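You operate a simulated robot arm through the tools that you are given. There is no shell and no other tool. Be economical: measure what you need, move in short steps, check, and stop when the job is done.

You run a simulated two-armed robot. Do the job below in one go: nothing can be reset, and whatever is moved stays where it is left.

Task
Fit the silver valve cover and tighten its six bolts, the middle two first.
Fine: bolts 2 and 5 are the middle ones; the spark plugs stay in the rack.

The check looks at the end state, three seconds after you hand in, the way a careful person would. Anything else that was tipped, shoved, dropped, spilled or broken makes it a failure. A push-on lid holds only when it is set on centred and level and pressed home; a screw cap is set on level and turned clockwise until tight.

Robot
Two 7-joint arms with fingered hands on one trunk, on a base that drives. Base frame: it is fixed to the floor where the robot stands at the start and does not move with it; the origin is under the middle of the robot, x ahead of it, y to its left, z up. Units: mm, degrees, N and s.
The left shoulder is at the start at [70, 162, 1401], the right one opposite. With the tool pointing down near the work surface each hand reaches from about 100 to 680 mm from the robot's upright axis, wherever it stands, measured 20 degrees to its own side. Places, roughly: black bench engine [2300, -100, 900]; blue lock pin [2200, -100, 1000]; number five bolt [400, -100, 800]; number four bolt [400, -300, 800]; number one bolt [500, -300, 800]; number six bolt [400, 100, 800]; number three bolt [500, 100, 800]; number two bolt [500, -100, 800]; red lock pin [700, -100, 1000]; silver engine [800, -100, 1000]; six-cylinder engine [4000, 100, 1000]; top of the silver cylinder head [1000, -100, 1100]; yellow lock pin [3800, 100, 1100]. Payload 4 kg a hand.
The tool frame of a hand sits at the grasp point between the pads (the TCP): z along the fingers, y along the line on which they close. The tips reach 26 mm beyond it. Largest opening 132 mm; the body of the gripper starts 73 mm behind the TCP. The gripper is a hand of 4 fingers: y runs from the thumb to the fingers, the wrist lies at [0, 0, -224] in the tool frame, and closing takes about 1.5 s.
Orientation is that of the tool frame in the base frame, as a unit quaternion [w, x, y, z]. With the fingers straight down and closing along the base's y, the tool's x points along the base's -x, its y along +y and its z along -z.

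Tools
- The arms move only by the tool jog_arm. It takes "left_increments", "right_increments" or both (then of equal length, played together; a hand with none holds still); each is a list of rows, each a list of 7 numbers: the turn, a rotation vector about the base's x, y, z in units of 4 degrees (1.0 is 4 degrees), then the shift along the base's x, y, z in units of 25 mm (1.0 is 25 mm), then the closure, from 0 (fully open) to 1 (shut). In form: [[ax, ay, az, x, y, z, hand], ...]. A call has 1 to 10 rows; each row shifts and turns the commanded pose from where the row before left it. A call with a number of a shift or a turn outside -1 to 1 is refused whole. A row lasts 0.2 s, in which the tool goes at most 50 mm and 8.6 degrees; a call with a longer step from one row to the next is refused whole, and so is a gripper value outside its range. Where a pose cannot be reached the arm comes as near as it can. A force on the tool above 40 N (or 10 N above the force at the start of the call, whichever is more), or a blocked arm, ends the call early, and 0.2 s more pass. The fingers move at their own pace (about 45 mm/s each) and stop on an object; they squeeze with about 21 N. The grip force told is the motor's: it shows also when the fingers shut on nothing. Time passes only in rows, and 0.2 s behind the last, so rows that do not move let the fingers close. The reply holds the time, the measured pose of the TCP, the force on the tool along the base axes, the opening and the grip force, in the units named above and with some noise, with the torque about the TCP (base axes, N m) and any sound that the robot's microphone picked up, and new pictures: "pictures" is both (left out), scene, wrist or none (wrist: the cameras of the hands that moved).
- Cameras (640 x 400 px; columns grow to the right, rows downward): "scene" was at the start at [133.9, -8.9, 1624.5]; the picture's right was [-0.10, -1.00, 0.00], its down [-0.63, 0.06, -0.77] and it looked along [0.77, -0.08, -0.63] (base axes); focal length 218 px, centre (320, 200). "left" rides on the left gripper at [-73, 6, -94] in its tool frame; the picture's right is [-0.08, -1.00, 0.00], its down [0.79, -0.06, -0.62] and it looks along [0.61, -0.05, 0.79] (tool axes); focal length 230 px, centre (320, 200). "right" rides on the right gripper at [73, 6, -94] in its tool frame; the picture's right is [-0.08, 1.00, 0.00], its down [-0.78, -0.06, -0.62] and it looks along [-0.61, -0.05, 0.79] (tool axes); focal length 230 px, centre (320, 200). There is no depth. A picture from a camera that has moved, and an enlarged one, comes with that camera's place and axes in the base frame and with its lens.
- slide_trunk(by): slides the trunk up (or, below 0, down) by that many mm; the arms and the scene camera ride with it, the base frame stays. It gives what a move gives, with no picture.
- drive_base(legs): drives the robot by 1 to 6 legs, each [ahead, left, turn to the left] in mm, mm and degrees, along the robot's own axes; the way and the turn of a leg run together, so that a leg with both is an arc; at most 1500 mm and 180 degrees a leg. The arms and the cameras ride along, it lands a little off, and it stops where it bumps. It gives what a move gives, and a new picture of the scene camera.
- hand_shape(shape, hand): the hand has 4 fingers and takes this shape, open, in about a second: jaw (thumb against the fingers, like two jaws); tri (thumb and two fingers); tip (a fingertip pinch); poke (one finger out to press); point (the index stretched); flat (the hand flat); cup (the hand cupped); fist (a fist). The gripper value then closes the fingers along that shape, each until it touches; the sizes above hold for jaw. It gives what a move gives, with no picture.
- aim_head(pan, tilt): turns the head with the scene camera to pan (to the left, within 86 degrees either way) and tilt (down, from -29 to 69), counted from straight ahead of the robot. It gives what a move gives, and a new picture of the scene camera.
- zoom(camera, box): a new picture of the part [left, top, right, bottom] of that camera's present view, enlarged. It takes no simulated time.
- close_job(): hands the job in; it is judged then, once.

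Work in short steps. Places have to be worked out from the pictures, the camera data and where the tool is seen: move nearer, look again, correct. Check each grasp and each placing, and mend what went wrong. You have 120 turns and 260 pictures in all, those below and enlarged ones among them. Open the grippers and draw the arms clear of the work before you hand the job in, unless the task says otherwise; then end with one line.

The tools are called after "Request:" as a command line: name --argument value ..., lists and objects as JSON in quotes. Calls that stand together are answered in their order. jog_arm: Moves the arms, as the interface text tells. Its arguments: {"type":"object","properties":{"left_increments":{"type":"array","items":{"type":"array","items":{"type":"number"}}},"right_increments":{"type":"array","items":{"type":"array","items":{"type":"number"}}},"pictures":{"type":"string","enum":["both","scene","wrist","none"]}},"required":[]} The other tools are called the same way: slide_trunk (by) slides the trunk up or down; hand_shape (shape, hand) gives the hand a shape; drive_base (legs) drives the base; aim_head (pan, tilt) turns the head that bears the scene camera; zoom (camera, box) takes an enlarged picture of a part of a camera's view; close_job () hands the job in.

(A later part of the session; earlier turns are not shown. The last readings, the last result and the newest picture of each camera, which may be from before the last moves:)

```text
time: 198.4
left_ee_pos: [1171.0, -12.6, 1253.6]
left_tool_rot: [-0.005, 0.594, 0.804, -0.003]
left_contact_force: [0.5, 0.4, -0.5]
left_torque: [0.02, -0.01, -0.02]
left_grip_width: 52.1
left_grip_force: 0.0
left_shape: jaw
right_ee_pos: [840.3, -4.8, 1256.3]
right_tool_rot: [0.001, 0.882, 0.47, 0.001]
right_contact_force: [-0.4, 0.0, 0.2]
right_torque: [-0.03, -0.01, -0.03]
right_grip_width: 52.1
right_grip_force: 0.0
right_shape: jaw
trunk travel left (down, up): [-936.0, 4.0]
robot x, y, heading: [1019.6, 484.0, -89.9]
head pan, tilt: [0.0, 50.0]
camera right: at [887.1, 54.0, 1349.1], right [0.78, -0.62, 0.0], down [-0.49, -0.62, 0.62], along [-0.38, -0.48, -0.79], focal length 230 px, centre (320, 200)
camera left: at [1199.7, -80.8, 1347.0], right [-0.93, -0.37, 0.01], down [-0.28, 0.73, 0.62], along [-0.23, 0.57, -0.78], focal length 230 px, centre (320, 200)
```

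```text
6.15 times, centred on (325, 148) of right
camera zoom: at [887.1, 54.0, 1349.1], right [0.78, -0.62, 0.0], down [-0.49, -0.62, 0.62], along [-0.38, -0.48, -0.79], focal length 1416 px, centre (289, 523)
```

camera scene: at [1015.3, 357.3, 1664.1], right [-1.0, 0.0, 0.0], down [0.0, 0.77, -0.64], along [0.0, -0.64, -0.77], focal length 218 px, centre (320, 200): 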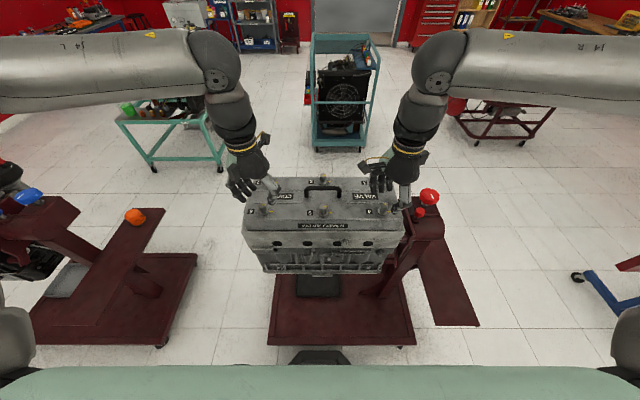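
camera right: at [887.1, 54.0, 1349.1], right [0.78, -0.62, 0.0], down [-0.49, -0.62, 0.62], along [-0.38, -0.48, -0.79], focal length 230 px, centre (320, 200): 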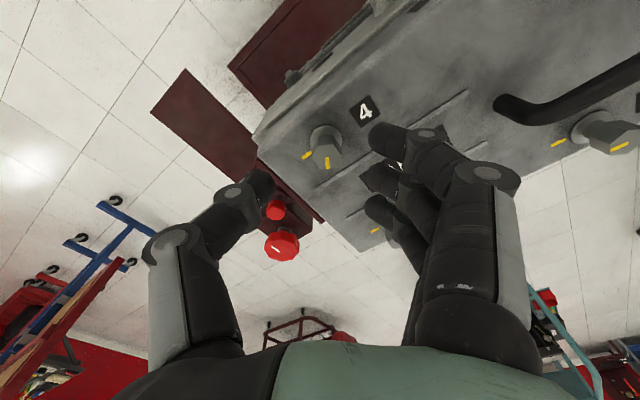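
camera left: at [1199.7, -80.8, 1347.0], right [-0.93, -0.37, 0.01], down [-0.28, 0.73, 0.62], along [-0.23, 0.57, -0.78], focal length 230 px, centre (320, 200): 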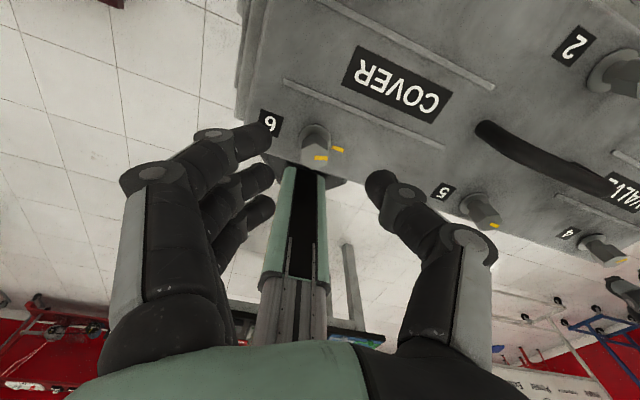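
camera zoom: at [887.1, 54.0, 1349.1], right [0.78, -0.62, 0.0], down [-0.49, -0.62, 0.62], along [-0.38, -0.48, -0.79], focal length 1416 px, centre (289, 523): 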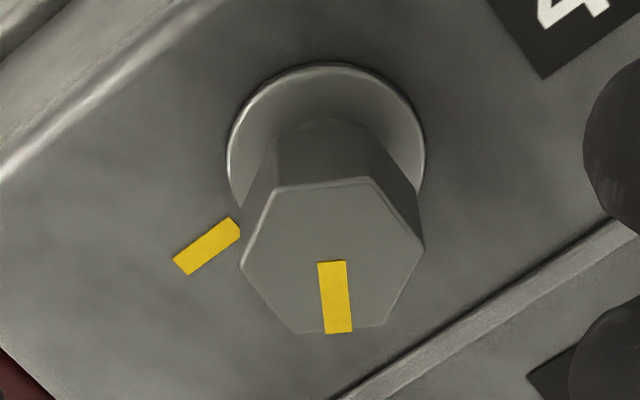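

Bolt 6 needs ≈15° more, bolt 4 ≈60°. Descend, grip, and turn those amounts (left ~20°, right ~62°).

Request:
jog_arm --left_increments '[[0, 0, 0, 0, 0, -0.45, 0.6], [0, 0, 0, 0, 0, -0.45, 0.6], [0, 0, 0, 0, 0, -0.45, 0.6], [0, 0, 0, 0, 0, -0.45, 0.6], [0, 0, 0, 0, 0, 0, 1], [0, 0, 0, 0, 0, 0, 1], [0, 0, 0, 0, 0, 0, 1], [0, 0, 0, 0, 0, 0, 1], [0, 0, 0, 0, 0, 0, 1], [0, 0, 0, 0, 0, 0, 1]]' --right_increments '[[0, 0, 1, 0, 0.02, -0.45, 0.6], [0, 0, 1, 0, 0.02, -0.45, 0.6], [0, 0, 0, 0, 0, -0.45, 0.6], [0, 0, 0, 0, 0, -0.45, 0.6], [0, 0, 0, 0, 0, 0, 1], [0, 0, 0, 0, 0, 0, 1], [0, 0, 0, 0, 0, 0, 1], [0, 0, 0, 0, 0, 0, 1], [0, 0, 0, 0, 0, 0, 1], [0, 0, 0, 0, 0, 0, 1]]' --pictures "none"

Request:
jog_arm --left_increments '[[0, 0, -1, 0, 0.013, 0, 1], [0, 0, -1, 0, 0.013, 0, 1], [0, 0, -1, 0, 0.013, 0, 1], [0, 0, -1, 0, 0.013, 0, 1], [0, 0, -1, 0, 0.013, 0, 1], [0, 0, 0, 0, 0, 0, 1], [0, 0, 0, 0, 0, 0, 1], [0, 0, 0, 0, 0, 0, 1], [0, 0, 0, 0, 0, 0, 1], [0, 0, 0, 0, 0, 0, 1]]' --right_increments '[[0, 0, -1, 0.011, 0.008, 0, 1], [0, 0, -1, 0.011, 0.008, 0, 1], [0, 0, -1, 0.011, 0.008, 0, 1], [0, 0, -1, 0.011, 0.008, 0, 1], [0, 0, -1, 0.011, 0.008, 0, 1], [0, 0, -1, 0.011, 0.008, 0, 1], [0, 0, -1, 0.011, 0.008, 0, 1], [0, 0, -1, 0.011, 0.008, 0, 1], [0, 0, -1, 0.011, 0.008, 0, 1], [0, 0, -1, 0.011, 0.008, 0, 1]]' --pictures "none"

Request:
jog_arm --right_increments '[[0, 0, -1, 0.011, 0.008, 0, 1], [0, 0, -1, 0.011, 0.008, 0, 1], [0, 0, -1, 0.011, 0.008, 0, 1], [0, 0, -1, 0.011, 0.008, 0, 1], [0, 0, -1, 0.011, 0.008, 0, 1], [0, 0, -0.8, 0, 0, 0, 1], [0, 0, 0, 0, 0, 0, 1]]' --pictures "none"

Request:
jog_arm --left_increments '[[0, 0, 0, 0, 0, 0, 0.6], [0, 0, 0, 0, 0, 0, 0.6], [0, 0, 0, 0, 0, 0, 0.6], [0, 0, 0, 0, 0, 0, 0.6], [0, 0, 0, 0, 0, 0.6, 0.6], [0, 0, 0, 0, 0, 0.6, 0.6], [0, 0, 0, 0, 0, 0.6, 0.6]]' --right_increments '[[0, 0, 0, 0, 0, 0, 0.6], [0, 0, 0, 0, 0, 0, 0.6], [0, 0, 0, 0, 0, 0, 0.6], [0, 0, 0, 0, 0, 0, 0.6], [0, 0, 0, 0, 0, 0.6, 0.6], [0, 0, 0, 0, 0, 0.6, 0.6], [0, 0, 0, 0, 0, 0.6, 0.6]]' --pictures "wrist"

Request:
zoom --camera "left" --box '[280, 110, 360, 175]'

Request:
zoom --camera "right" --box '[285, 115, 365, 180]'

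```text
time: 200.6
left_ee_pos: [1168.4, -13.3, 1208.2]
left_tool_rot: [-0.004, 0.595, 0.804, -0.002]
left_contact_force: [-5.0, -4.9, -0.7]
left_torque: [-0.07, 0.04, 0.0]
left_grip_width: 0.9
left_grip_force: 20.7
left_shape: jaw
right_ee_pos: [838.7, -2.3, 1209.0]
right_tool_rot: [-0.001, 0.848, 0.53, 0.001]
right_contact_force: [-3.8, 8.4, 0.4]
right_torque: [0.08, -0.01, 0.06]
right_grip_width: 0.2
right_grip_force: 21.7
right_shape: jaw
trunk travel left (down, up): [-936.0, 4.0]
robot x, y, heading: [1016.5, 486.3, -89.7]
head pan, tilt: [0.0, 50.0]
```

```text
time: 202.8
left_ee_pos: [1169.8, -11.8, 1208.9]
left_tool_rot: [-0.005, 0.725, 0.689, -0.002]
left_contact_force: [-14.9, -8.3, -0.6]
left_torque: [-0.15, 0.24, 0.05]
left_grip_width: 0.5
left_grip_force: 21.0
left_shape: jaw
right_ee_pos: [844.3, -0.6, 1208.7]
right_tool_rot: [0.001, 0.978, 0.208, 0.001]
right_contact_force: [10.4, 13.0, -0.2]
right_torque: [0.2, -0.18, 0.11]
right_grip_width: 0.0
right_grip_force: 20.6
right_shape: jaw
trunk travel left (down, up): [-936.0, 4.0]
robot x, y, heading: [1015.7, 488.0, -89.9]
head pan, tilt: [0.0, 50.0]
```

```text
time: 204.4
left_ee_pos: [1171.2, -11.3, 1208.1]
left_tool_rot: [-0.006, 0.726, 0.688, -0.003]
left_contact_force: [-16.2, -3.3, 2.8]
left_torque: [-0.07, 0.29, 0.04]
left_grip_width: 0.6
left_grip_force: 21.3
left_shape: jaw
right_ee_pos: [847.2, -1.5, 1209.9]
right_tool_rot: [0.001, 1.0, 0.008, 0.001]
right_contact_force: [17.1, 3.5, -0.5]
right_torque: [0.0, -0.24, 0.18]
right_grip_width: 0.2
right_grip_force: 20.9
right_shape: jaw
trunk travel left (down, up): [-936.0, 4.0]
robot x, y, heading: [1018.2, 483.3, -89.7]
head pan, tilt: [0.0, 50.0]
```

```text
time: 206.0
left_ee_pos: [1171.8, -9.3, 1253.2]
left_tool_rot: [-0.004, 0.725, 0.688, -0.001]
left_contact_force: [-0.2, 0.7, 0.0]
left_torque: [0.02, 0.0, -0.01]
left_grip_width: 51.9
left_grip_force: 0.1
left_shape: jaw
right_ee_pos: [845.1, -1.8, 1254.2]
right_tool_rot: [0.0, 1.0, 0.007, 0.0]
right_contact_force: [0.6, -0.5, 0.6]
right_torque: [-0.03, -0.01, 0.01]
right_grip_width: 52.2
right_grip_force: 0.0
right_shape: jaw
trunk travel left (down, up): [-936.0, 4.0]
robot x, y, heading: [1016.7, 483.3, -89.8]
head pan, tilt: [0.0, 50.0]
camera right: at [918.8, -5.2, 1348.6], right [-0.06, -1.0, 0.0], down [-0.79, 0.05, 0.62], along [-0.62, 0.04, -0.79], focal length 230 px, centre (320, 200)
camera left: at [1175.1, -83.7, 1348.1], right [-1.0, -0.03, 0.01], down [-0.02, 0.78, 0.62], along [-0.02, 0.62, -0.78], focal length 230 px, centre (320, 200)
```

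right: 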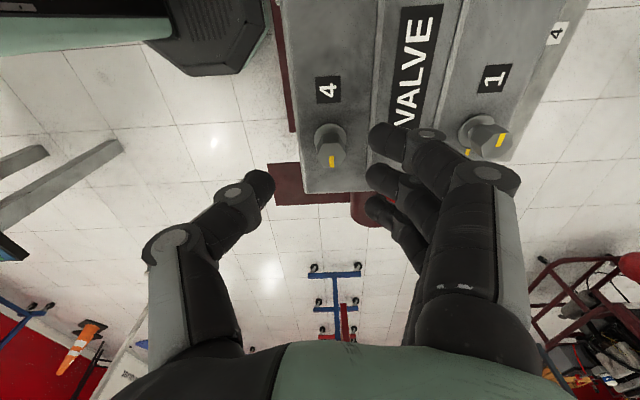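
left: 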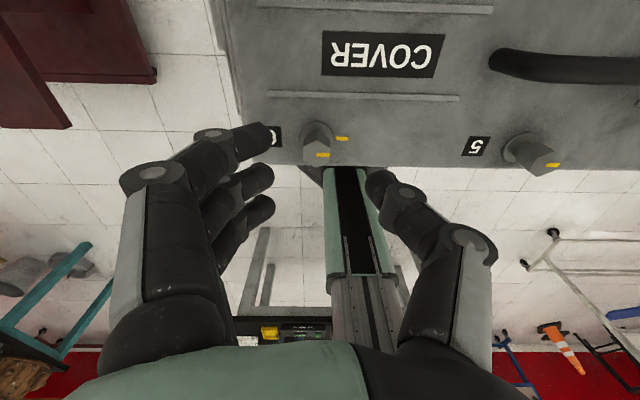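

```text
6.15 times, centred on (320, 142) of left
camera zoom: at [1175.1, -83.7, 1348.1], right [-1.0, -0.03, 0.01], down [-0.02, 0.78, 0.62], along [-0.02, 0.62, -0.78], focal length 1416 px, centre (320, 554)
```

zoom: 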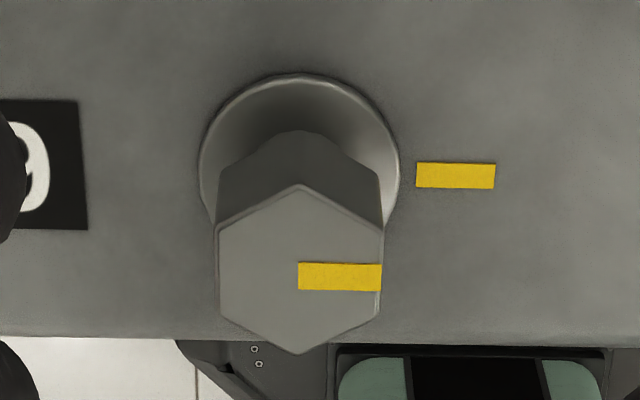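

```text
6.15 times, centred on (325, 148) of right
camera zoom: at [918.8, -5.2, 1348.6], right [-0.06, -1.0, 0.0], down [-0.79, 0.05, 0.62], along [-0.62, 0.04, -0.79], focal length 1416 px, centre (289, 523)
```

zoom: 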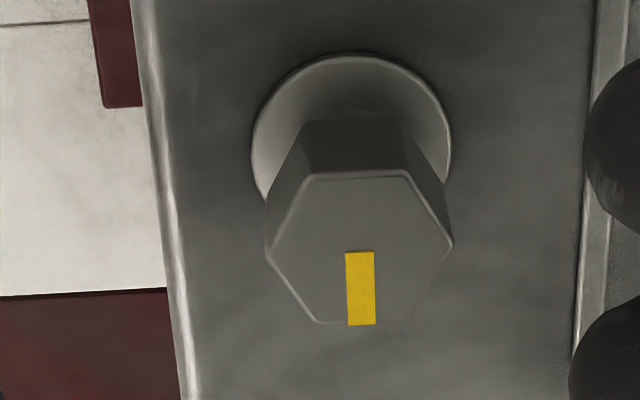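

Both are on their marks. Next bolts 3 (≈(1177,−127)) and 1 (≈(844.5,−124)): move over while unwinding.

Request:
jog_arm --left_increments '[[0, 0, 1, 0.019, -0.49, 0.1, 0.6], [0, 0, 1, 0.019, -0.49, 0.1, 0.6], [0, 0, 1, 0.019, -0.49, 0.1, 0.6], [0, 0, 1, 0.019, -0.49, 0.1, 0.6], [0, 0, 1, 0.019, -0.49, 0.1, 0.6], [0, 0, 1, 0.019, -0.49, 0.1, 0.6], [0, 0, 1, 0.019, -0.49, 0.1, 0.6], [0, 0, 1, 0.019, -0.49, 0.1, 0.6], [0, 0, 1, 0.019, -0.49, 0.1, 0.6], [0, 0, 1, 0.019, -0.49, 0.1, 0.6]]' --right_increments '[[0, 0, 1, -0.02, -0.5, 0.1, 0.6], [0, 0, 1, -0.02, -0.5, 0.1, 0.6], [0, 0, 1, -0.02, -0.5, 0.1, 0.6], [0, 0, 1, -0.02, -0.5, 0.1, 0.6], [0, 0, 1, -0.02, -0.5, 0.1, 0.6], [0, 0, 1, -0.02, -0.5, 0.1, 0.6], [0, 0, 1, -0.02, -0.5, 0.1, 0.6], [0, 0, 1, -0.02, -0.5, 0.1, 0.6], [0, 0, 1, -0.02, -0.5, 0.1, 0.6], [0, 0, 1, -0.02, -0.5, 0.1, 0.6]]' --pictures "none"

Request:
jog_arm --left_increments '[[0, 0, 1, 0, 0, 0, 0.6], [0, 0, 1, 0, 0, 0, 0.6], [0, 0, 1, 0, 0, 0, 0.6], [0, 0, 1, 0, 0, 0, 0.6], [0, 0, 1, 0, 0, 0, 0.6], [0, 0, 1, 0, 0, 0, 0.6], [0, 0, 1, 0, 0, 0, 0.6], [0, 0, 1, 0, 0, 0, 0.6], [0, 0, 1, 0, 0, 0, 0.6], [0, 0, 1, 0, 0, 0, 0.6]]' --right_increments '[[0, 0, 1, 0, 0, 0, 0.6], [0, 0, 1, 0, 0, 0, 0.6], [0, 0, 1, 0, 0, 0, 0.6], [0, 0, 1, 0, 0, 0, 0.6], [0, 0, 1, 0, 0, 0, 0.6], [0, 0, 1, 0, 0, 0, 0.6], [0, 0, 1, 0, 0, 0, 0.6], [0, 0, 1, 0, 0, 0, 0.6], [0, 0, 1, 0, 0, 0, 0.6], [0, 0, 1, 0, 0, 0, 0.6]]' --pictures "none"

Request:
jog_arm --left_increments '[[0, 0, 0, 0, 0, 0, 0.6], [0, 0, 0, 0, 0, 0, 0.6], [0, 0, 0, 0, 0, 0, 0.6], [0, 0, 0, 0, 0, 0, 0.6], [0, 0, 0, 0, 0, 0, 0.6], [0, 0, 0, 0, 0, 0, 0.6], [0, 0, 0, 0, 0, -0.25, 0.6], [0, 0, 0, 0, 0, -0.25, 0.6], [0, 0, 0, 0, 0, -0.25, 0.6], [0, 0, 0, 0, 0, -0.25, 0.6]]' --right_increments '[[0, 0, 1, 0, 0, 0, 0.6], [0, 0, 1, 0, 0, 0, 0.6], [0, 0, 1, 0, 0, 0, 0.6], [0, 0, 1, 0, 0, 0, 0.6], [0, 0, 1, 0, 0, 0, 0.6], [0, 0, 1, 0, 0, 0, 0.6], [0, 0, 1, 0, 0, -0.25, 0.6], [0, 0, 1, 0, 0, -0.25, 0.6], [0, 0, 1, 0, 0, -0.25, 0.6], [0, 0, 1, 0, 0, -0.25, 0.6]]' --pictures "wrist"

```text
time: 208.2
left_ee_pos: [1176.4, -134.7, 1277.3]
left_tool_rot: [-0.004, 0.445, 0.896, -0.002]
left_contact_force: [-1.1, -1.0, 0.1]
left_torque: [-0.01, 0.02, 0.02]
left_grip_width: 52.1
left_grip_force: 0.0
left_shape: jaw
right_ee_pos: [841.1, -126.1, 1280.7]
right_tool_rot: [0.0, 0.937, 0.35, 0.0]
right_contact_force: [0.4, -0.3, 0.5]
right_torque: [0.02, -0.02, -0.03]
right_grip_width: 52.3
right_grip_force: 0.0
right_shape: jaw
trunk travel left (down, up): [-936.0, 4.0]
robot x, y, heading: [1016.6, 485.5, -89.9]
head pan, tilt: [0.0, 50.0]
```

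```text
time: 210.4
left_ee_pos: [1176.3, -132.2, 1277.4]
left_tool_rot: [-0.002, 0.112, 0.994, -0.003]
left_contact_force: [0.5, -0.1, 1.3]
left_torque: [-0.03, -0.01, 0.02]
left_grip_width: 52.0
left_grip_force: 0.0
left_shape: jaw
right_ee_pos: [840.6, -125.0, 1280.3]
right_tool_rot: [0.001, 0.761, 0.649, 0.001]
right_contact_force: [-0.3, 0.3, -0.4]
right_torque: [0.03, -0.01, 0.0]
right_grip_width: 52.2
right_grip_force: 0.0
right_shape: jaw
trunk travel left (down, up): [-936.0, 4.0]
robot x, y, heading: [1017.9, 487.8, -89.9]
head pan, tilt: [0.0, 50.0]
```

```text
time: 212.6
left_ee_pos: [1176.0, -133.2, 1253.6]
left_tool_rot: [-0.003, 0.112, 0.994, -0.005]
left_contact_force: [-1.2, 0.5, -1.3]
left_torque: [0.01, 0.0, -0.03]
left_grip_width: 52.2
left_grip_force: 0.1
left_shape: jaw
right_ee_pos: [840.0, -125.8, 1255.1]
right_tool_rot: [0.0, 0.492, 0.87, 0.001]
right_contact_force: [0.2, -0.3, 0.5]
right_torque: [0.01, 0.01, 0.01]
right_grip_width: 52.2
right_grip_force: 0.1
right_shape: jaw
trunk travel left (down, up): [-936.0, 4.0]
robot x, y, heading: [1018.6, 483.4, -89.9]
head pan, tilt: [0.0, 50.0]
camera right: at [808.3, -59.9, 1349.5], right [0.89, 0.45, 0.0], down [0.35, -0.7, 0.62], along [0.28, -0.55, -0.79], focal length 230 px, centre (320, 200)
camera left: at [1250.2, -143.6, 1347.0], right [-0.15, -0.99, 0.01], down [-0.78, 0.12, 0.62], along [-0.61, 0.09, -0.78], focal length 230 px, centre (320, 200)
```

right: 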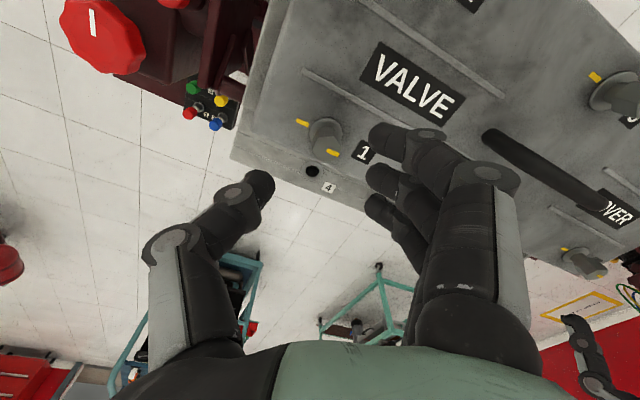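
left: 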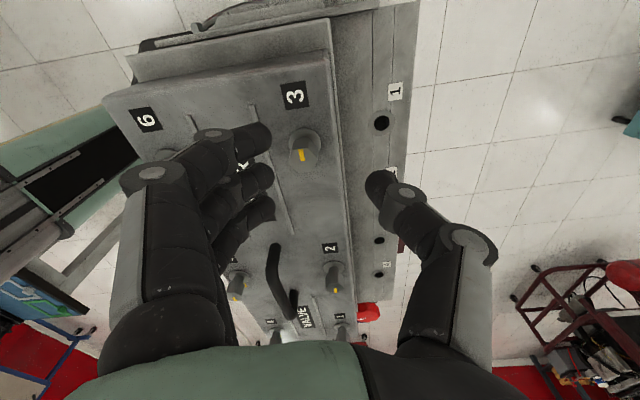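

Bolt 3 ≈(1180,−122), bolt 1 ≈(846,−120.5). Correct, descend, grip and turn both 120°.

Request:
jog_arm --left_increments '[[0, 0, 0, 0.05, 0.1, 0, 0.6], [0, 0, 0, 0.05, 0.1, 0, 0.6], [0, 0, 0, 0, 0, -0.45, 0.6], [0, 0, 0, 0, 0, -0.45, 0.6], [0, 0, 0, 0, 0, -0.45, 0.6], [0, 0, 0, 0, 0, -0.45, 0.6], [0, 0, 0, 0, 0, 0, 0.6]]' --right_increments '[[0, 0, 0, 0.02, 0.045, 0, 0.6], [0, 0, 0, 0.02, 0.045, 0, 0.6], [0, 0, 0, 0, 0, -0.46, 0.6], [0, 0, 0, 0, 0, -0.46, 0.6], [0, 0, 0, 0, 0, -0.46, 0.6], [0, 0, 0, 0, 0, -0.46, 0.6], [0, 0, 0, 0, 0, 0, 0.6]]' --pictures "none"

Request:
jog_arm --left_increments '[[0, 0, 0, 0, 0, 0, 1], [0, 0, 0, 0, 0, 0, 1], [0, 0, 0, 0, 0, 0, 1], [0, 0, 0, 0, 0, 0, 1], [0, 0, 0, 0, 0, 0, 1], [0, 0, 0, 0, 0, 0, 1]]' --right_increments '[[0, 0, 0, 0, 0, 0, 1], [0, 0, 0, 0, 0, 0, 1], [0, 0, 0, 0, 0, 0, 1], [0, 0, 0, 0, 0, 0, 1], [0, 0, 0, 0, 0, 0, 1], [0, 0, 0, 0, 0, 0, 1]]' --pictures "wrist"

Request:
jog_arm --left_increments '[[0, 0, -1, -0.013, 0.012, 0, 1], [0, 0, -1, -0.013, 0.012, 0, 1], [0, 0, -1, -0.013, 0.012, 0, 1], [0, 0, -1, -0.013, 0.012, 0, 1], [0, 0, -1, -0.013, 0.012, 0, 1], [0, 0, -1, -0.013, 0.012, 0, 1], [0, 0, -1, -0.013, 0.012, 0, 1], [0, 0, -1, -0.013, 0.012, 0, 1], [0, 0, -1, -0.013, 0.012, 0, 1], [0, 0, -1, -0.013, 0.012, 0, 1]]' --right_increments '[[0, 0, -1, 0, 0.016, 0, 1], [0, 0, -1, 0, 0.016, 0, 1], [0, 0, -1, 0, 0.016, 0, 1], [0, 0, -1, 0, 0.016, 0, 1], [0, 0, -1, 0, 0.016, 0, 1], [0, 0, -1, 0, 0.016, 0, 1], [0, 0, -1, 0, 0.016, 0, 1], [0, 0, -1, 0, 0.016, 0, 1], [0, 0, -1, 0, 0.016, 0, 1], [0, 0, -1, 0, 0.016, 0, 1]]' --pictures "wrist"

```text
time: 214.2
left_ee_pos: [1179.9, -127.0, 1208.2]
left_tool_rot: [-0.001, 0.112, 0.994, -0.004]
left_contact_force: [-0.1, 0.0, 0.4]
left_torque: [0.0, 0.02, 0.03]
left_grip_width: 52.1
left_grip_force: 0.1
left_shape: jaw
right_ee_pos: [840.8, -123.4, 1211.2]
right_tool_rot: [0.001, 0.493, 0.87, 0.0]
right_contact_force: [0.1, -0.1, -0.2]
right_torque: [0.01, 0.01, 0.01]
right_grip_width: 52.3
right_grip_force: 0.2
right_shape: jaw
trunk travel left (down, up): [-936.0, 4.0]
robot x, y, heading: [1013.3, 484.5, -89.9]
head pan, tilt: [0.0, 50.0]
```

```text
time: 215.6
left_ee_pos: [1177.7, -129.7, 1208.8]
left_tool_rot: [-0.002, 0.112, 0.994, -0.004]
left_contact_force: [3.5, -7.0, -0.1]
left_torque: [-0.02, -0.1, -0.02]
left_grip_width: 0.0
left_grip_force: 20.8
left_shape: jaw
right_ee_pos: [839.7, -124.1, 1209.9]
right_tool_rot: [0.0, 0.494, 0.87, 0.001]
right_contact_force: [-7.7, -1.5, 1.4]
right_torque: [0.03, 0.04, 0.02]
right_grip_width: 1.2
right_grip_force: 20.8
right_shape: jaw
trunk travel left (down, up): [-936.0, 4.0]
robot x, y, heading: [1015.9, 485.1, -89.7]
head pan, tilt: [0.0, 50.0]
camera right: at [806.9, -58.3, 1303.8], right [0.9, 0.44, 0.0], down [0.35, -0.71, 0.62], along [0.27, -0.55, -0.79], focal length 230 px, centre (320, 200)
camera left: at [1252.3, -139.8, 1302.2], right [-0.15, -0.99, 0.01], down [-0.78, 0.12, 0.62], along [-0.61, 0.09, -0.79], focal length 230 px, centre (320, 200)
```

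right: 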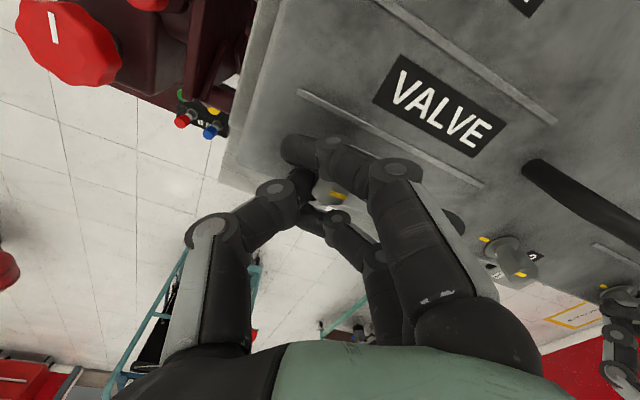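
left: 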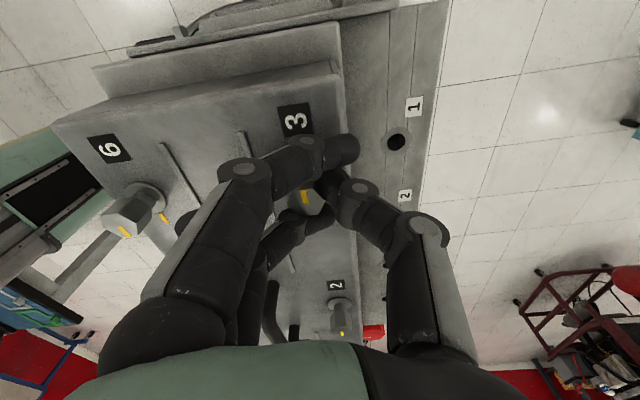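

```text
time: 217.8
left_ee_pos: [1172.8, -127.9, 1207.8]
left_tool_rot: [-0.003, 0.447, 0.894, -0.004]
left_contact_force: [1.6, -25.9, 2.4]
left_torque: [-0.43, -0.05, -0.04]
left_grip_width: 0.0
left_grip_force: 21.2
left_shape: jaw
right_ee_pos: [838.8, -121.3, 1208.3]
right_tool_rot: [0.0, 0.762, 0.648, 0.003]
right_contact_force: [-13.3, 4.2, 15.6]
right_torque: [0.06, 0.16, 0.02]
right_grip_width: 2.7
right_grip_force: 21.0
right_shape: jaw
trunk travel left (down, up): [-936.0, 4.0]
robot x, y, heading: [1022.7, 483.1, -89.5]
head pan, tilt: [0.0, 50.0]
camera right: at [856.6, -49.4, 1302.4], right [0.97, -0.24, 0.0], down [-0.19, -0.77, 0.61], along [-0.14, -0.6, -0.79], focal length 230 px, centre (320, 200)
camera left: at [1222.9, -183.3, 1302.5], right [-0.75, -0.66, 0.01], down [-0.52, 0.59, 0.62], along [-0.41, 0.46, -0.79], focal length 230 px, centre (320, 200)
```

right: 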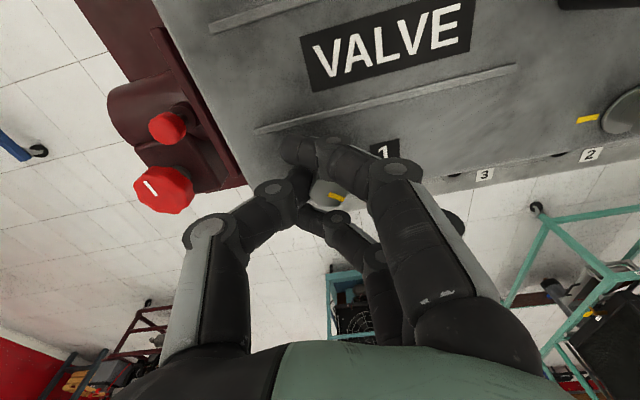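
left: 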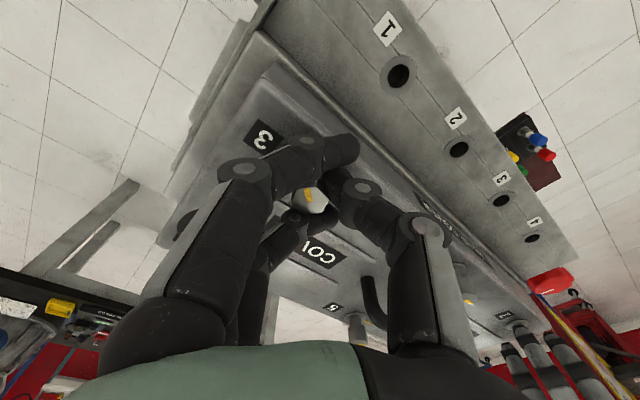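

Both follow; forces suggest small relief (left −y, right −x and slightly up). Continue 80°.

Request:
jog_arm --left_increments '[[0, 0, -1, -0.013, -0.06, 0, 1], [0, 0, -1, -0.013, -0.06, 0, 1], [0, 0, -1, -0.013, 0.01, 0, 1], [0, 0, -1, -0.013, 0.01, 0, 1], [0, 0, -1, -0.013, 0.01, 0, 1], [0, 0, -1, 0.004, 0.016, 0, 1], [0, 0, -1, 0.004, 0.016, 0, 1], [0, 0, -1, 0.004, 0.016, 0, 1], [0, 0, -1, 0.004, 0.016, 0, 1], [0, 0, -1, 0.004, 0.016, 0, 1]]' --right_increments '[[0, 0, -1, -0.03, 0.016, 0.05, 1], [0, 0, -1, -0.03, 0.016, 0.05, 1], [0, 0, -1, 0, 0.016, 0, 1], [0, 0, -1, 0, 0.016, 0, 1], [0, 0, -1, 0, 0.016, 0, 1], [0, 0, -1, 0.012, 0.008, 0, 1], [0, 0, -1, 0.012, 0.008, 0, 1], [0, 0, -1, 0.012, 0.008, 0, 1], [0, 0, -1, 0.012, 0.008, 0, 1], [0, 0, -1, 0.012, 0.008, 0, 1]]' --pictures "none"

Request:
jog_arm --left_increments '[[0, 0, -1, 0.004, 0.016, 0, 1], [0, 0, -1, 0.004, 0.016, 0, 1], [0, 0, -1, 0.004, 0.016, 0, 1], [0, 0, -1, 0.004, 0.016, 0, 1], [0, 0, -1, 0.004, 0.016, 0, 1], [0, 0, -1, 0.004, 0.016, 0, 1], [0, 0, -1, 0.004, 0.016, 0, 1], [0, 0, -1, 0.004, 0.016, 0, 1], [0, 0, -1, 0.004, 0.016, 0, 1], [0, 0, -1, 0.004, 0.016, 0, 1]]' --right_increments '[[0, 0, -1, 0.012, 0.008, 0, 1], [0, 0, -1, 0.012, 0.008, 0, 1], [0, 0, -1, 0.012, 0.008, 0, 1], [0, 0, -1, 0.012, 0.008, 0, 1], [0, 0, -1, 0.012, 0.008, 0, 1], [0, 0, -1, 0.012, 0.008, 0, 1], [0, 0, -1, 0.012, 0.008, 0, 1], [0, 0, -1, 0.012, 0.008, 0, 1], [0, 0, -1, 0.012, 0.008, 0, 1], [0, 0, -1, 0.012, 0.008, 0, 1]]' --pictures "none"

Request:
jog_arm --left_increments '[[0, 0, 0, 0, 0, 0, 0.6], [0, 0, 0, 0, 0, 0, 0.6], [0, 0, 0, 0, 0, 0, 0.6], [0, 0, 0, 0, 0, 0, 0.6], [0, 0, 0, 0, 0, 0.6, 0.6], [0, 0, 0, 0, 0, 0.6, 0.6], [0, 0, 0, 0, 0, 0.6, 0.6]]' --right_increments '[[0, 0, 0, 0, 0, 0, 0.6], [0, 0, 0, 0, 0, 0, 0.6], [0, 0, 0, 0, 0, 0, 0.6], [0, 0, 0, 0, 0, 0, 0.6], [0, 0, 0, 0, 0, 0.6, 0.6], [0, 0, 0, 0, 0, 0.6, 0.6], [0, 0, 0, 0, 0, 0.6, 0.6]]' --pictures "wrist"

Request:
zoom --camera "left" --box '[270, 100, 370, 180]'

Request:
zoom --camera "right" --box '[275, 100, 375, 180]'

```text
time: 220.0
left_ee_pos: [1170.5, -126.9, 1208.0]
left_tool_rot: [-0.005, 0.727, 0.687, -0.002]
left_contact_force: [-18.3, -10.8, 2.5]
left_torque: [-0.19, 0.34, 0.11]
left_grip_width: 0.4
left_grip_force: 20.9
left_shape: jaw
right_ee_pos: [839.2, -117.0, 1210.0]
right_tool_rot: [0.0, 0.937, 0.349, 0.001]
right_contact_force: [5.6, 7.2, 0.3]
right_torque: [0.05, -0.17, 0.08]
right_grip_width: 0.8
right_grip_force: 21.1
right_shape: jaw
trunk travel left (down, up): [-936.0, 4.0]
robot x, y, heading: [1015.7, 485.3, -90.0]
head pan, tilt: [0.0, 50.0]
```

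```text
time: 222.2
left_ee_pos: [1168.6, -122.7, 1209.2]
left_tool_rot: [-0.004, 0.918, 0.397, -0.001]
left_contact_force: [-27.7, -5.1, 0.0]
left_torque: [-0.05, 0.5, 0.04]
left_grip_width: 0.0
left_grip_force: 21.1
left_shape: jaw
right_ee_pos: [838.7, -115.1, 1209.5]
right_tool_rot: [0.001, 1.0, 0.006, 0.003]
right_contact_force: [4.5, 5.0, -0.2]
right_torque: [0.06, -0.05, 0.07]
right_grip_width: 0.6
right_grip_force: 20.7
right_shape: jaw
trunk travel left (down, up): [-936.0, 4.0]
robot x, y, heading: [1016.4, 485.0, -89.9]
head pan, tilt: [0.0, 50.0]
```

```text
time: 223.8
left_ee_pos: [1175.2, -120.5, 1252.9]
left_tool_rot: [-0.006, 0.917, 0.399, 0.001]
left_contact_force: [-0.9, 0.1, 0.3]
left_torque: [0.04, -0.02, -0.01]
left_grip_width: 52.2
left_grip_force: 0.0
left_shape: jaw
right_ee_pos: [844.8, -113.6, 1256.5]
right_tool_rot: [0.001, 1.0, 0.007, 0.0]
right_contact_force: [0.0, 0.5, -0.2]
right_torque: [0.04, -0.02, 0.0]
right_grip_width: 52.4
right_grip_force: 0.0
right_shape: jaw
trunk travel left (down, up): [-936.0, 4.0]
robot x, y, heading: [1017.8, 487.1, -89.9]
head pan, tilt: [0.0, 50.0]
camera right: at [916.8, -116.6, 1350.7], right [-0.06, -1.0, 0.0], down [-0.79, 0.05, 0.62], along [-0.62, 0.04, -0.79], focal length 230 px, centre (320, 200)
camera left: at [1130.5, -180.0, 1347.2], right [-0.78, 0.62, 0.01], down [0.49, 0.61, 0.62], along [0.38, 0.49, -0.78], focal length 230 px, centre (320, 200)
```

right: 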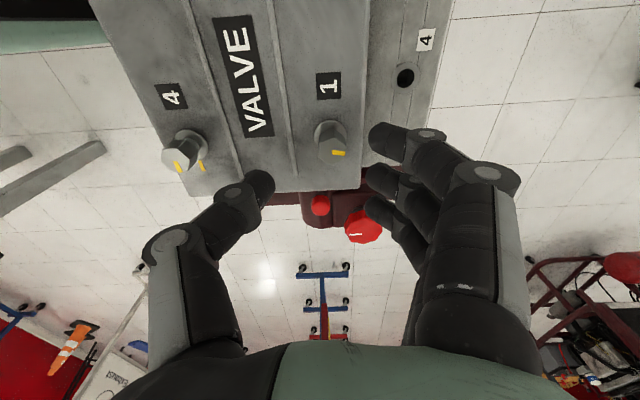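
left: 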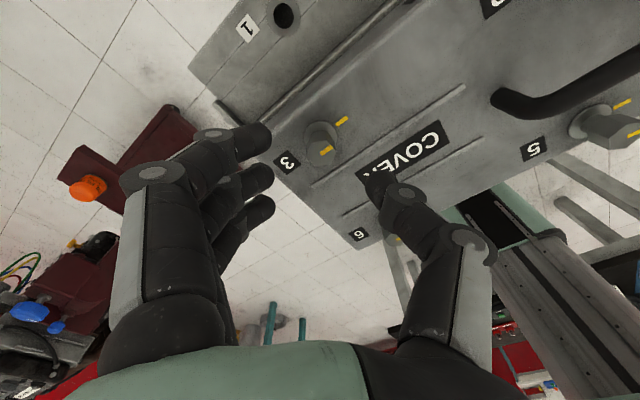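

```text
5.00 times, centred on (320, 140) of left
camera zoom: at [1130.5, -180.0, 1347.2], right [-0.78, 0.62, 0.01], down [0.49, 0.61, 0.62], along [0.38, 0.49, -0.78], focal length 1150 px, centre (320, 500)
```

zoom: 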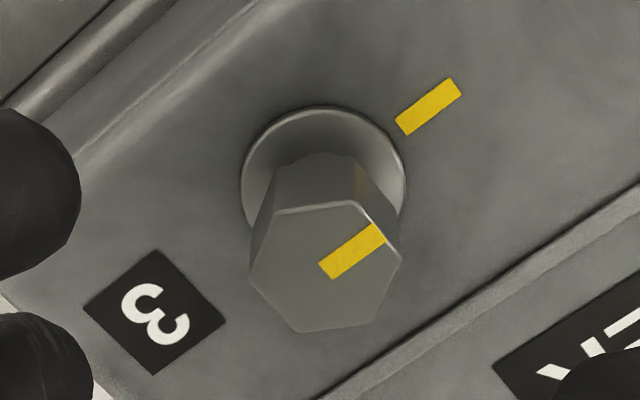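

```text
5.00 times, centred on (325, 140) of right
camera zoom: at [916.8, -116.6, 1350.7], right [-0.06, -1.0, 0.0], down [-0.79, 0.05, 0.62], along [-0.62, 0.04, -0.79], focal length 1150 px, centre (295, 500)
```

zoom: 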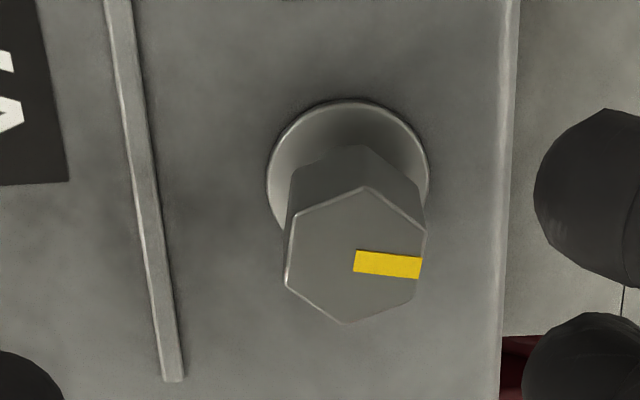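

Bolt 3 is on its mark. Bolt 1 has turned 90° and needs 90° more. I clear the left arm while the right unwinds for another grip.

Request:
jog_arm --left_increments '[[0, 0, 0, 0.2, 0, 0.6, 0.6], [0, 0, 0, 0.2, 0, 0.6, 0.6], [0, 0, 0, 0.2, 0.5, 0.4, 0.6], [0, 0, 0, 0.2, 0.5, 0.4, 0.6], [0, 0, 0, 0.2, 0.5, 0.4, 0.6], [0, 0, 0, 0.2, 0.5, 0.4, 0.6], [0, 0, 0, 0.2, 0.5, 0.4, 0.6], [0, 0, 0, 0.2, 0.5, 0.4, 0.6], [0, 0, 0, 0.2, 0.5, 0.4, 0.6], [0, 0, 0, 0.2, 0.5, 0.4, 0.6]]' --right_increments '[[0, 0, 1, -0.01, -0.013, 0, 0.6], [0, 0, 1, -0.01, -0.013, 0, 0.6], [0, 0, 1, -0.01, -0.013, 0, 0.6], [0, 0, 1, -0.01, -0.013, 0, 0.6], [0, 0, 1, -0.01, -0.013, 0, 0.6], [0, 0, 1, -0.01, -0.013, 0, 0.6], [0, 0, 1, -0.01, -0.013, 0, 0.6], [0, 0, 1, -0.01, -0.013, 0, 0.6], [0, 0, 1, -0.01, -0.013, 0, 0.6], [0, 0, 1, -0.01, -0.013, 0, 0.6]]' --pictures "none"

Request:
jog_arm --right_increments '[[0, 0, 1, -0.01, -0.013, 0, 0.6], [0, 0, 1, -0.01, -0.013, 0, 0.6], [0, 0, 1, -0.01, -0.013, 0, 0.6], [0, 0, 1, -0.01, -0.013, 0, 0.6], [0, 0, 1, -0.01, -0.013, 0, 0.6], [0, 0, 1, -0.01, -0.013, 0, 0.6], [0, 0, 1, -0.01, -0.013, 0, 0.6], [0, 0, 1, -0.01, -0.013, 0, 0.6], [0, 0, 1, -0.01, -0.013, 0, 0.6], [0, 0, 1, -0.01, -0.013, 0, 0.6]]' --pictures "none"

Request:
jog_arm --right_increments '[[0, 0, 1, -0.01, -0.013, 0, 0.6], [0, 0, 1, -0.01, -0.013, 0, 0.6], [0, 0, 1, -0.01, -0.013, 0, 0.6], [0, 0, 1, -0.01, -0.013, 0, 0.6], [0, 0, 1, -0.01, -0.013, 0, 0.6], [0, 0, 1, -0.01, -0.013, 0, 0.6], [0, 0, 1, -0.01, -0.013, 0, 0.6], [0, 0, 1, -0.01, -0.013, 0, 0.6], [0, 0, 0, 0, 0, 0, 0.6], [0, 0, 0, 0, 0, 0, 0.6]]' --pictures "both"

```text
time: 226.0
left_ee_pos: [1226.5, -19.4, 1364.0]
left_tool_rot: [-0.005, 0.917, 0.399, -0.001]
left_contact_force: [-0.1, 0.1, 0.0]
left_torque: [0.0, -0.01, 0.02]
left_grip_width: 52.1
left_grip_force: 0.1
left_shape: jaw
right_ee_pos: [842.7, -114.4, 1256.7]
right_tool_rot: [0.001, 0.937, 0.351, -0.001]
right_contact_force: [-1.1, -0.2, -0.4]
right_torque: [-0.01, 0.06, 0.0]
right_grip_width: 52.0
right_grip_force: 0.0
right_shape: jaw
trunk travel left (down, up): [-936.0, 4.0]
robot x, y, heading: [1021.8, 484.5, -90.0]
head pan, tilt: [0.0, 50.0]
```

```text
time: 228.2
left_ee_pos: [1225.5, -21.8, 1363.9]
left_tool_rot: [-0.005, 0.917, 0.398, 0.0]
left_contact_force: [0.2, -0.8, 0.3]
left_torque: [0.0, 0.0, 0.01]
left_grip_width: 52.0
left_grip_force: 0.1
left_shape: jaw
right_ee_pos: [842.1, -120.1, 1256.8]
right_tool_rot: [0.0, 0.76, 0.649, 0.0]
right_contact_force: [0.4, 0.4, 1.2]
right_torque: [0.03, 0.0, -0.01]
right_grip_width: 52.1
right_grip_force: 0.1
right_shape: jaw
trunk travel left (down, up): [-936.0, 4.0]
robot x, y, heading: [1012.8, 484.5, -89.8]
head pan, tilt: [0.0, 50.0]
```

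```text
time: 230.4
left_ee_pos: [1225.6, -21.9, 1364.8]
left_tool_rot: [-0.005, 0.917, 0.399, 0.0]
left_contact_force: [0.1, -0.3, 0.3]
left_torque: [-0.01, 0.03, 0.03]
left_grip_width: 52.7
left_grip_force: 0.1
left_shape: jaw
right_ee_pos: [839.5, -123.0, 1256.5]
right_tool_rot: [0.0, 0.553, 0.833, 0.001]
right_contact_force: [-0.3, 0.0, 0.6]
right_torque: [0.01, -0.03, 0.01]
right_grip_width: 52.3
right_grip_force: 0.1
right_shape: jaw
trunk travel left (down, up): [-936.0, 4.0]
robot x, y, heading: [1018.8, 484.3, -90.0]
head pan, tilt: [0.0, 50.0]
camera scene: at [1015.5, 357.0, 1664.1], right [-1.0, 0.0, 0.0], down [0.0, 0.77, -0.64], along [0.0, -0.64, -0.77], focal length 218 px, centre (320, 200)
camera right: at [815.7, -52.3, 1350.5], right [0.95, 0.32, 0.0], down [0.25, -0.75, 0.62], along [0.2, -0.58, -0.79], focal length 230 px, centre (320, 200)
```

scene: 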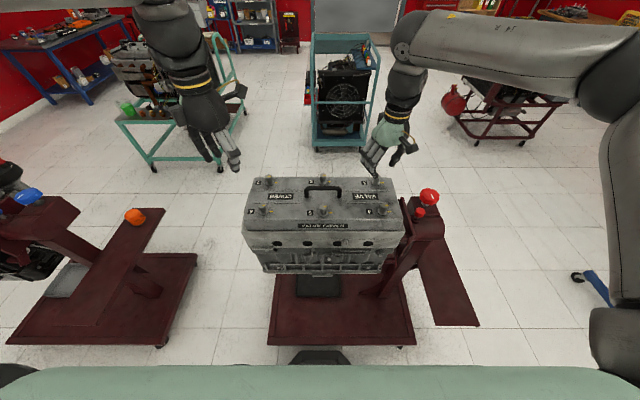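
right: 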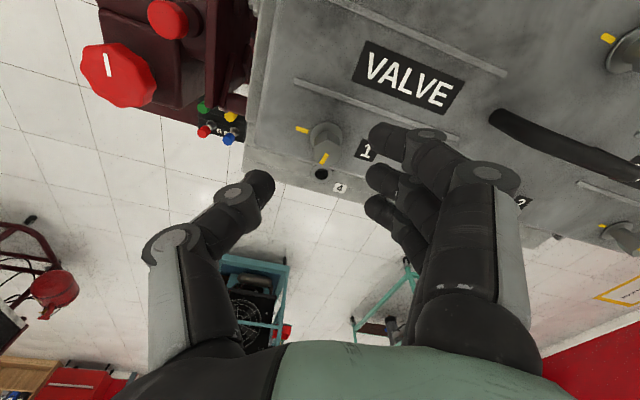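

Descend onto bolt 1, grip and turn ≈96°.

Request:
jog_arm --right_increments '[[0, 0, 0, 0, 0.03, -0.46, 0.6], [0, 0, 0, 0, 0, -0.46, 0.6], [0, 0, 0, 0, 0, -0.46, 0.6], [0, 0, 0, 0, 0, -0.46, 0.6], [0, 0, 0, 0, 0, 0, 1], [0, 0, 0, 0, 0, 0, 1], [0, 0, 0, 0, 0, 0, 1], [0, 0, 0, 0, 0, 0, 1], [0, 0, 0, 0, 0, 0, 1], [0, 0, 0, 0, 0, 0, 1]]' --pictures "none"

Request:
jog_arm --right_increments '[[0, 0, -1, 0, 0.016, 0, 1], [0, 0, -1, 0, 0.016, 0, 1], [0, 0, -1, 0, 0.016, 0, 1], [0, 0, -1, 0, 0.016, 0, 1], [0, 0, -1, 0, 0.016, 0, 1], [0, 0, -1, 0, 0.016, 0, 1], [0, 0, -1, 0, 0.016, 0, 1], [0, 0, -1, 0, 0.016, 0, 1], [0, 0, -1, 0, 0.016, 0, 1], [0, 0, -1, 0, 0.016, 0, 1]]' --pictures "none"

Request:
jog_arm --right_increments '[[0, 0, -1, 0.012, 0.011, 0, 1], [0, 0, -1, 0.012, 0.011, 0, 1], [0, 0, -1, 0.012, 0.011, 0, 1], [0, 0, -1, 0.012, 0.011, 0, 1], [0, 0, -1, 0.012, 0.011, 0, 1], [0, 0, -1, 0.012, 0.011, 0, 1], [0, 0, -1, 0.012, 0.011, 0, 1], [0, 0, -1, 0.012, 0.011, 0, 1], [0, 0, -1, 0.012, 0.011, 0, 1], [0, 0, -1, 0.012, 0.011, 0, 1]]' --pictures "wrist"

Request:
zoom --camera "right" --box '[260, 120, 400, 230]'

```text
time: 232.6
left_ee_pos: [1224.2, -21.7, 1363.6]
left_tool_rot: [-0.006, 0.917, 0.398, 0.001]
left_contact_force: [0.5, 0.6, -1.1]
left_torque: [-0.01, 0.0, 0.03]
left_grip_width: 52.0
left_grip_force: 0.1
left_shape: jaw
right_ee_pos: [838.7, -122.1, 1210.0]
right_tool_rot: [0.001, 0.554, 0.833, 0.001]
right_contact_force: [-6.2, -3.1, 0.4]
right_torque: [0.0, 0.04, 0.03]
right_grip_width: 0.6
right_grip_force: 21.2
right_shape: jaw
trunk travel left (down, up): [-936.0, 4.0]
robot x, y, heading: [1018.6, 485.0, -90.0]
head pan, tilt: [0.0, 50.0]
```

```text
time: 234.8
left_ee_pos: [1225.0, -21.0, 1363.1]
left_tool_rot: [-0.006, 0.917, 0.4, 0.0]
left_contact_force: [0.7, 0.2, 0.4]
left_torque: [0.0, -0.01, -0.01]
left_grip_width: 52.4
left_grip_force: 0.0
left_shape: jaw
right_ee_pos: [838.4, -117.2, 1210.4]
right_tool_rot: [0.0, 0.804, 0.594, 0.002]
right_contact_force: [-5.0, -1.2, -0.6]
right_torque: [-0.01, 0.03, -0.03]
right_grip_width: 0.6
right_grip_force: 21.5
right_shape: jaw
trunk travel left (down, up): [-936.0, 4.0]
robot x, y, heading: [1014.3, 485.8, -89.9]
head pan, tilt: [0.0, 50.0]
```

```text
time: 237.0
left_ee_pos: [1224.5, -21.3, 1363.0]
left_tool_rot: [-0.005, 0.916, 0.4, 0.001]
left_contact_force: [-0.2, -0.7, 0.1]
left_torque: [0.0, 0.02, -0.02]
left_grip_width: 52.0
left_grip_force: 0.1
left_shape: jaw
right_ee_pos: [841.8, -114.6, 1210.2]
right_tool_rot: [0.001, 0.959, 0.282, 0.001]
right_contact_force: [-3.5, 1.6, -0.8]
right_torque: [-0.02, 0.02, 0.02]
right_grip_width: 0.0
right_grip_force: 21.2
right_shape: jaw
trunk travel left (down, up): [-936.0, 4.0]
robot x, y, heading: [1009.9, 481.7, -90.2]
head pan, tilt: [0.0, 50.0]
camera right: at [906.0, -78.6, 1304.4], right [0.48, -0.88, 0.0], down [-0.69, -0.37, 0.62], along [-0.54, -0.29, -0.79], focal length 230 px, centre (320, 200)
```

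right: 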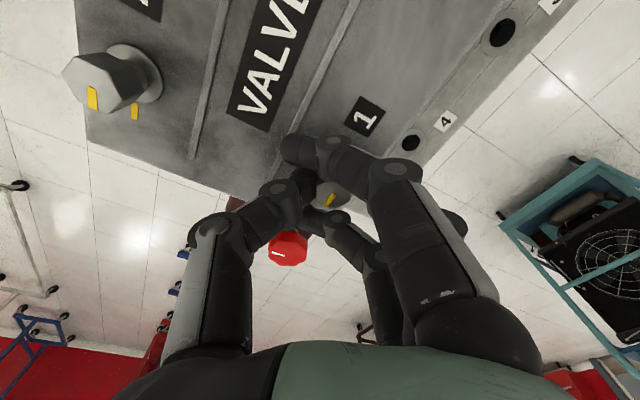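

```text
3.64 times, centred on (330, 175) of right
camera zoom: at [906.0, -78.6, 1304.4], right [0.48, -0.88, 0.0], down [-0.69, -0.37, 0.62], along [-0.54, -0.29, -0.79], focal length 837 px, centre (284, 291)
```

zoom: 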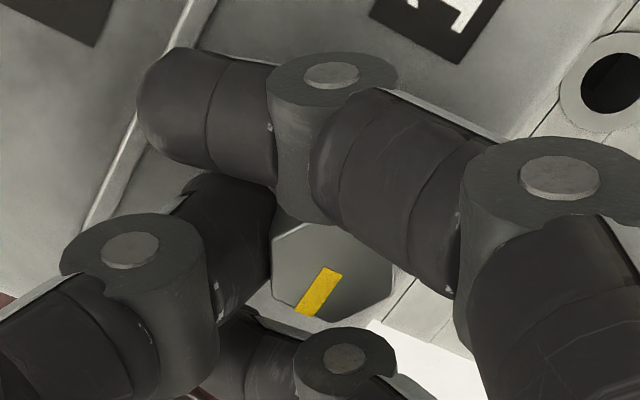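

Bolt 1's mark now points about −x. Release, rise and check it.

Request:
jog_arm --right_increments '[[0, 0, 0, 0, 0, 0, 0.6], [0, 0, 0, 0, 0, 0, 0.6], [0, 0, 0, 0, 0, 0, 0.6], [0, 0, 0, 0, 0, 0, 0.6], [0, 0, 0, 0, 0, 0.6, 0.6], [0, 0, 0, 0, 0, 0.6, 0.6], [0, 0, 0, 0, 0, 0.6, 0.6]]' --pictures "wrist"

Request:
zoom --camera "right" --box '[275, 100, 375, 180]'

Request:
zoom --camera "right" --box '[80, 20, 240, 140]'

```text
time: 238.6
left_ee_pos: [1227.0, -21.1, 1364.4]
left_tool_rot: [-0.006, 0.917, 0.398, 0.0]
left_contact_force: [-0.7, 0.1, 0.7]
left_torque: [-0.02, 0.01, 0.01]
left_grip_width: 52.3
left_grip_force: 0.0
left_shape: jaw
right_ee_pos: [842.2, -114.6, 1256.4]
right_tool_rot: [0.001, 0.959, 0.283, 0.0]
right_contact_force: [-0.3, -0.2, -0.2]
right_torque: [-0.01, 0.01, -0.01]
right_grip_width: 52.3
right_grip_force: 0.0
right_shape: jaw
trunk travel left (down, up): [-936.0, 4.0]
robot x, y, heading: [1014.6, 485.6, -90.1]
head pan, tilt: [0.0, 50.0]
camera right: at [906.1, -79.0, 1349.4], right [0.48, -0.88, 0.0], down [-0.69, -0.37, 0.62], along [-0.54, -0.29, -0.79], focal length 230 px, centre (320, 200)
```

right: 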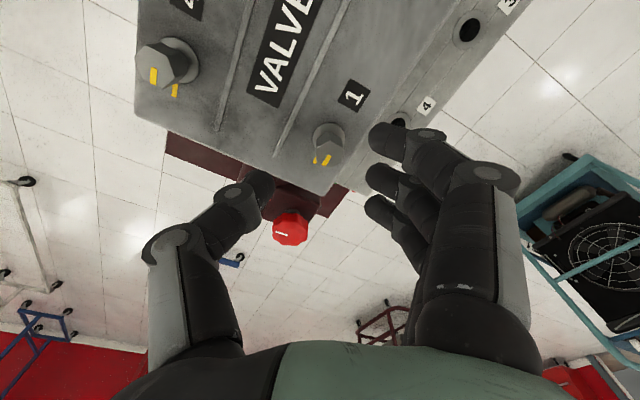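

```text
5.00 times, centred on (325, 140) of right
camera zoom: at [906.1, -79.0, 1349.4], right [0.48, -0.88, 0.0], down [-0.69, -0.37, 0.62], along [-0.54, -0.29, -0.79], focal length 1150 px, centre (295, 500)
```

zoom: 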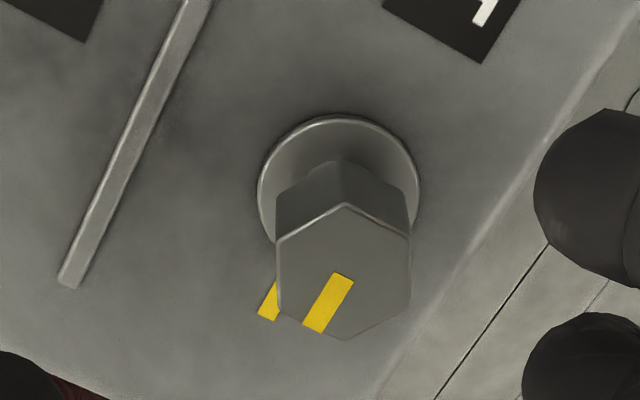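

```text
3.33 times, centred on (160, 80) of right
camera zoom: at [906.1, -79.0, 1349.4], right [0.48, -0.88, 0.0], down [-0.69, -0.37, 0.62], along [-0.54, -0.29, -0.79], focal length 767 px, centre (853, 600)
```

zoom: 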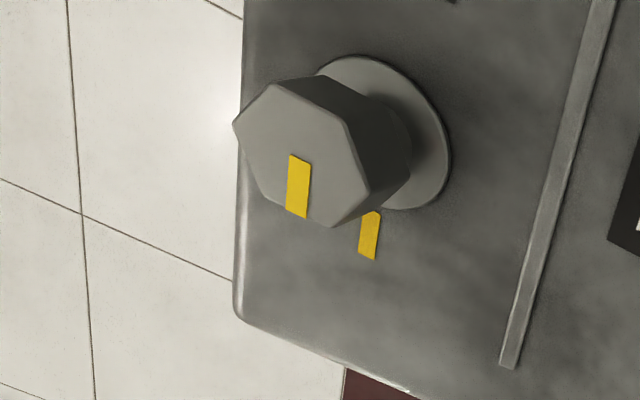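

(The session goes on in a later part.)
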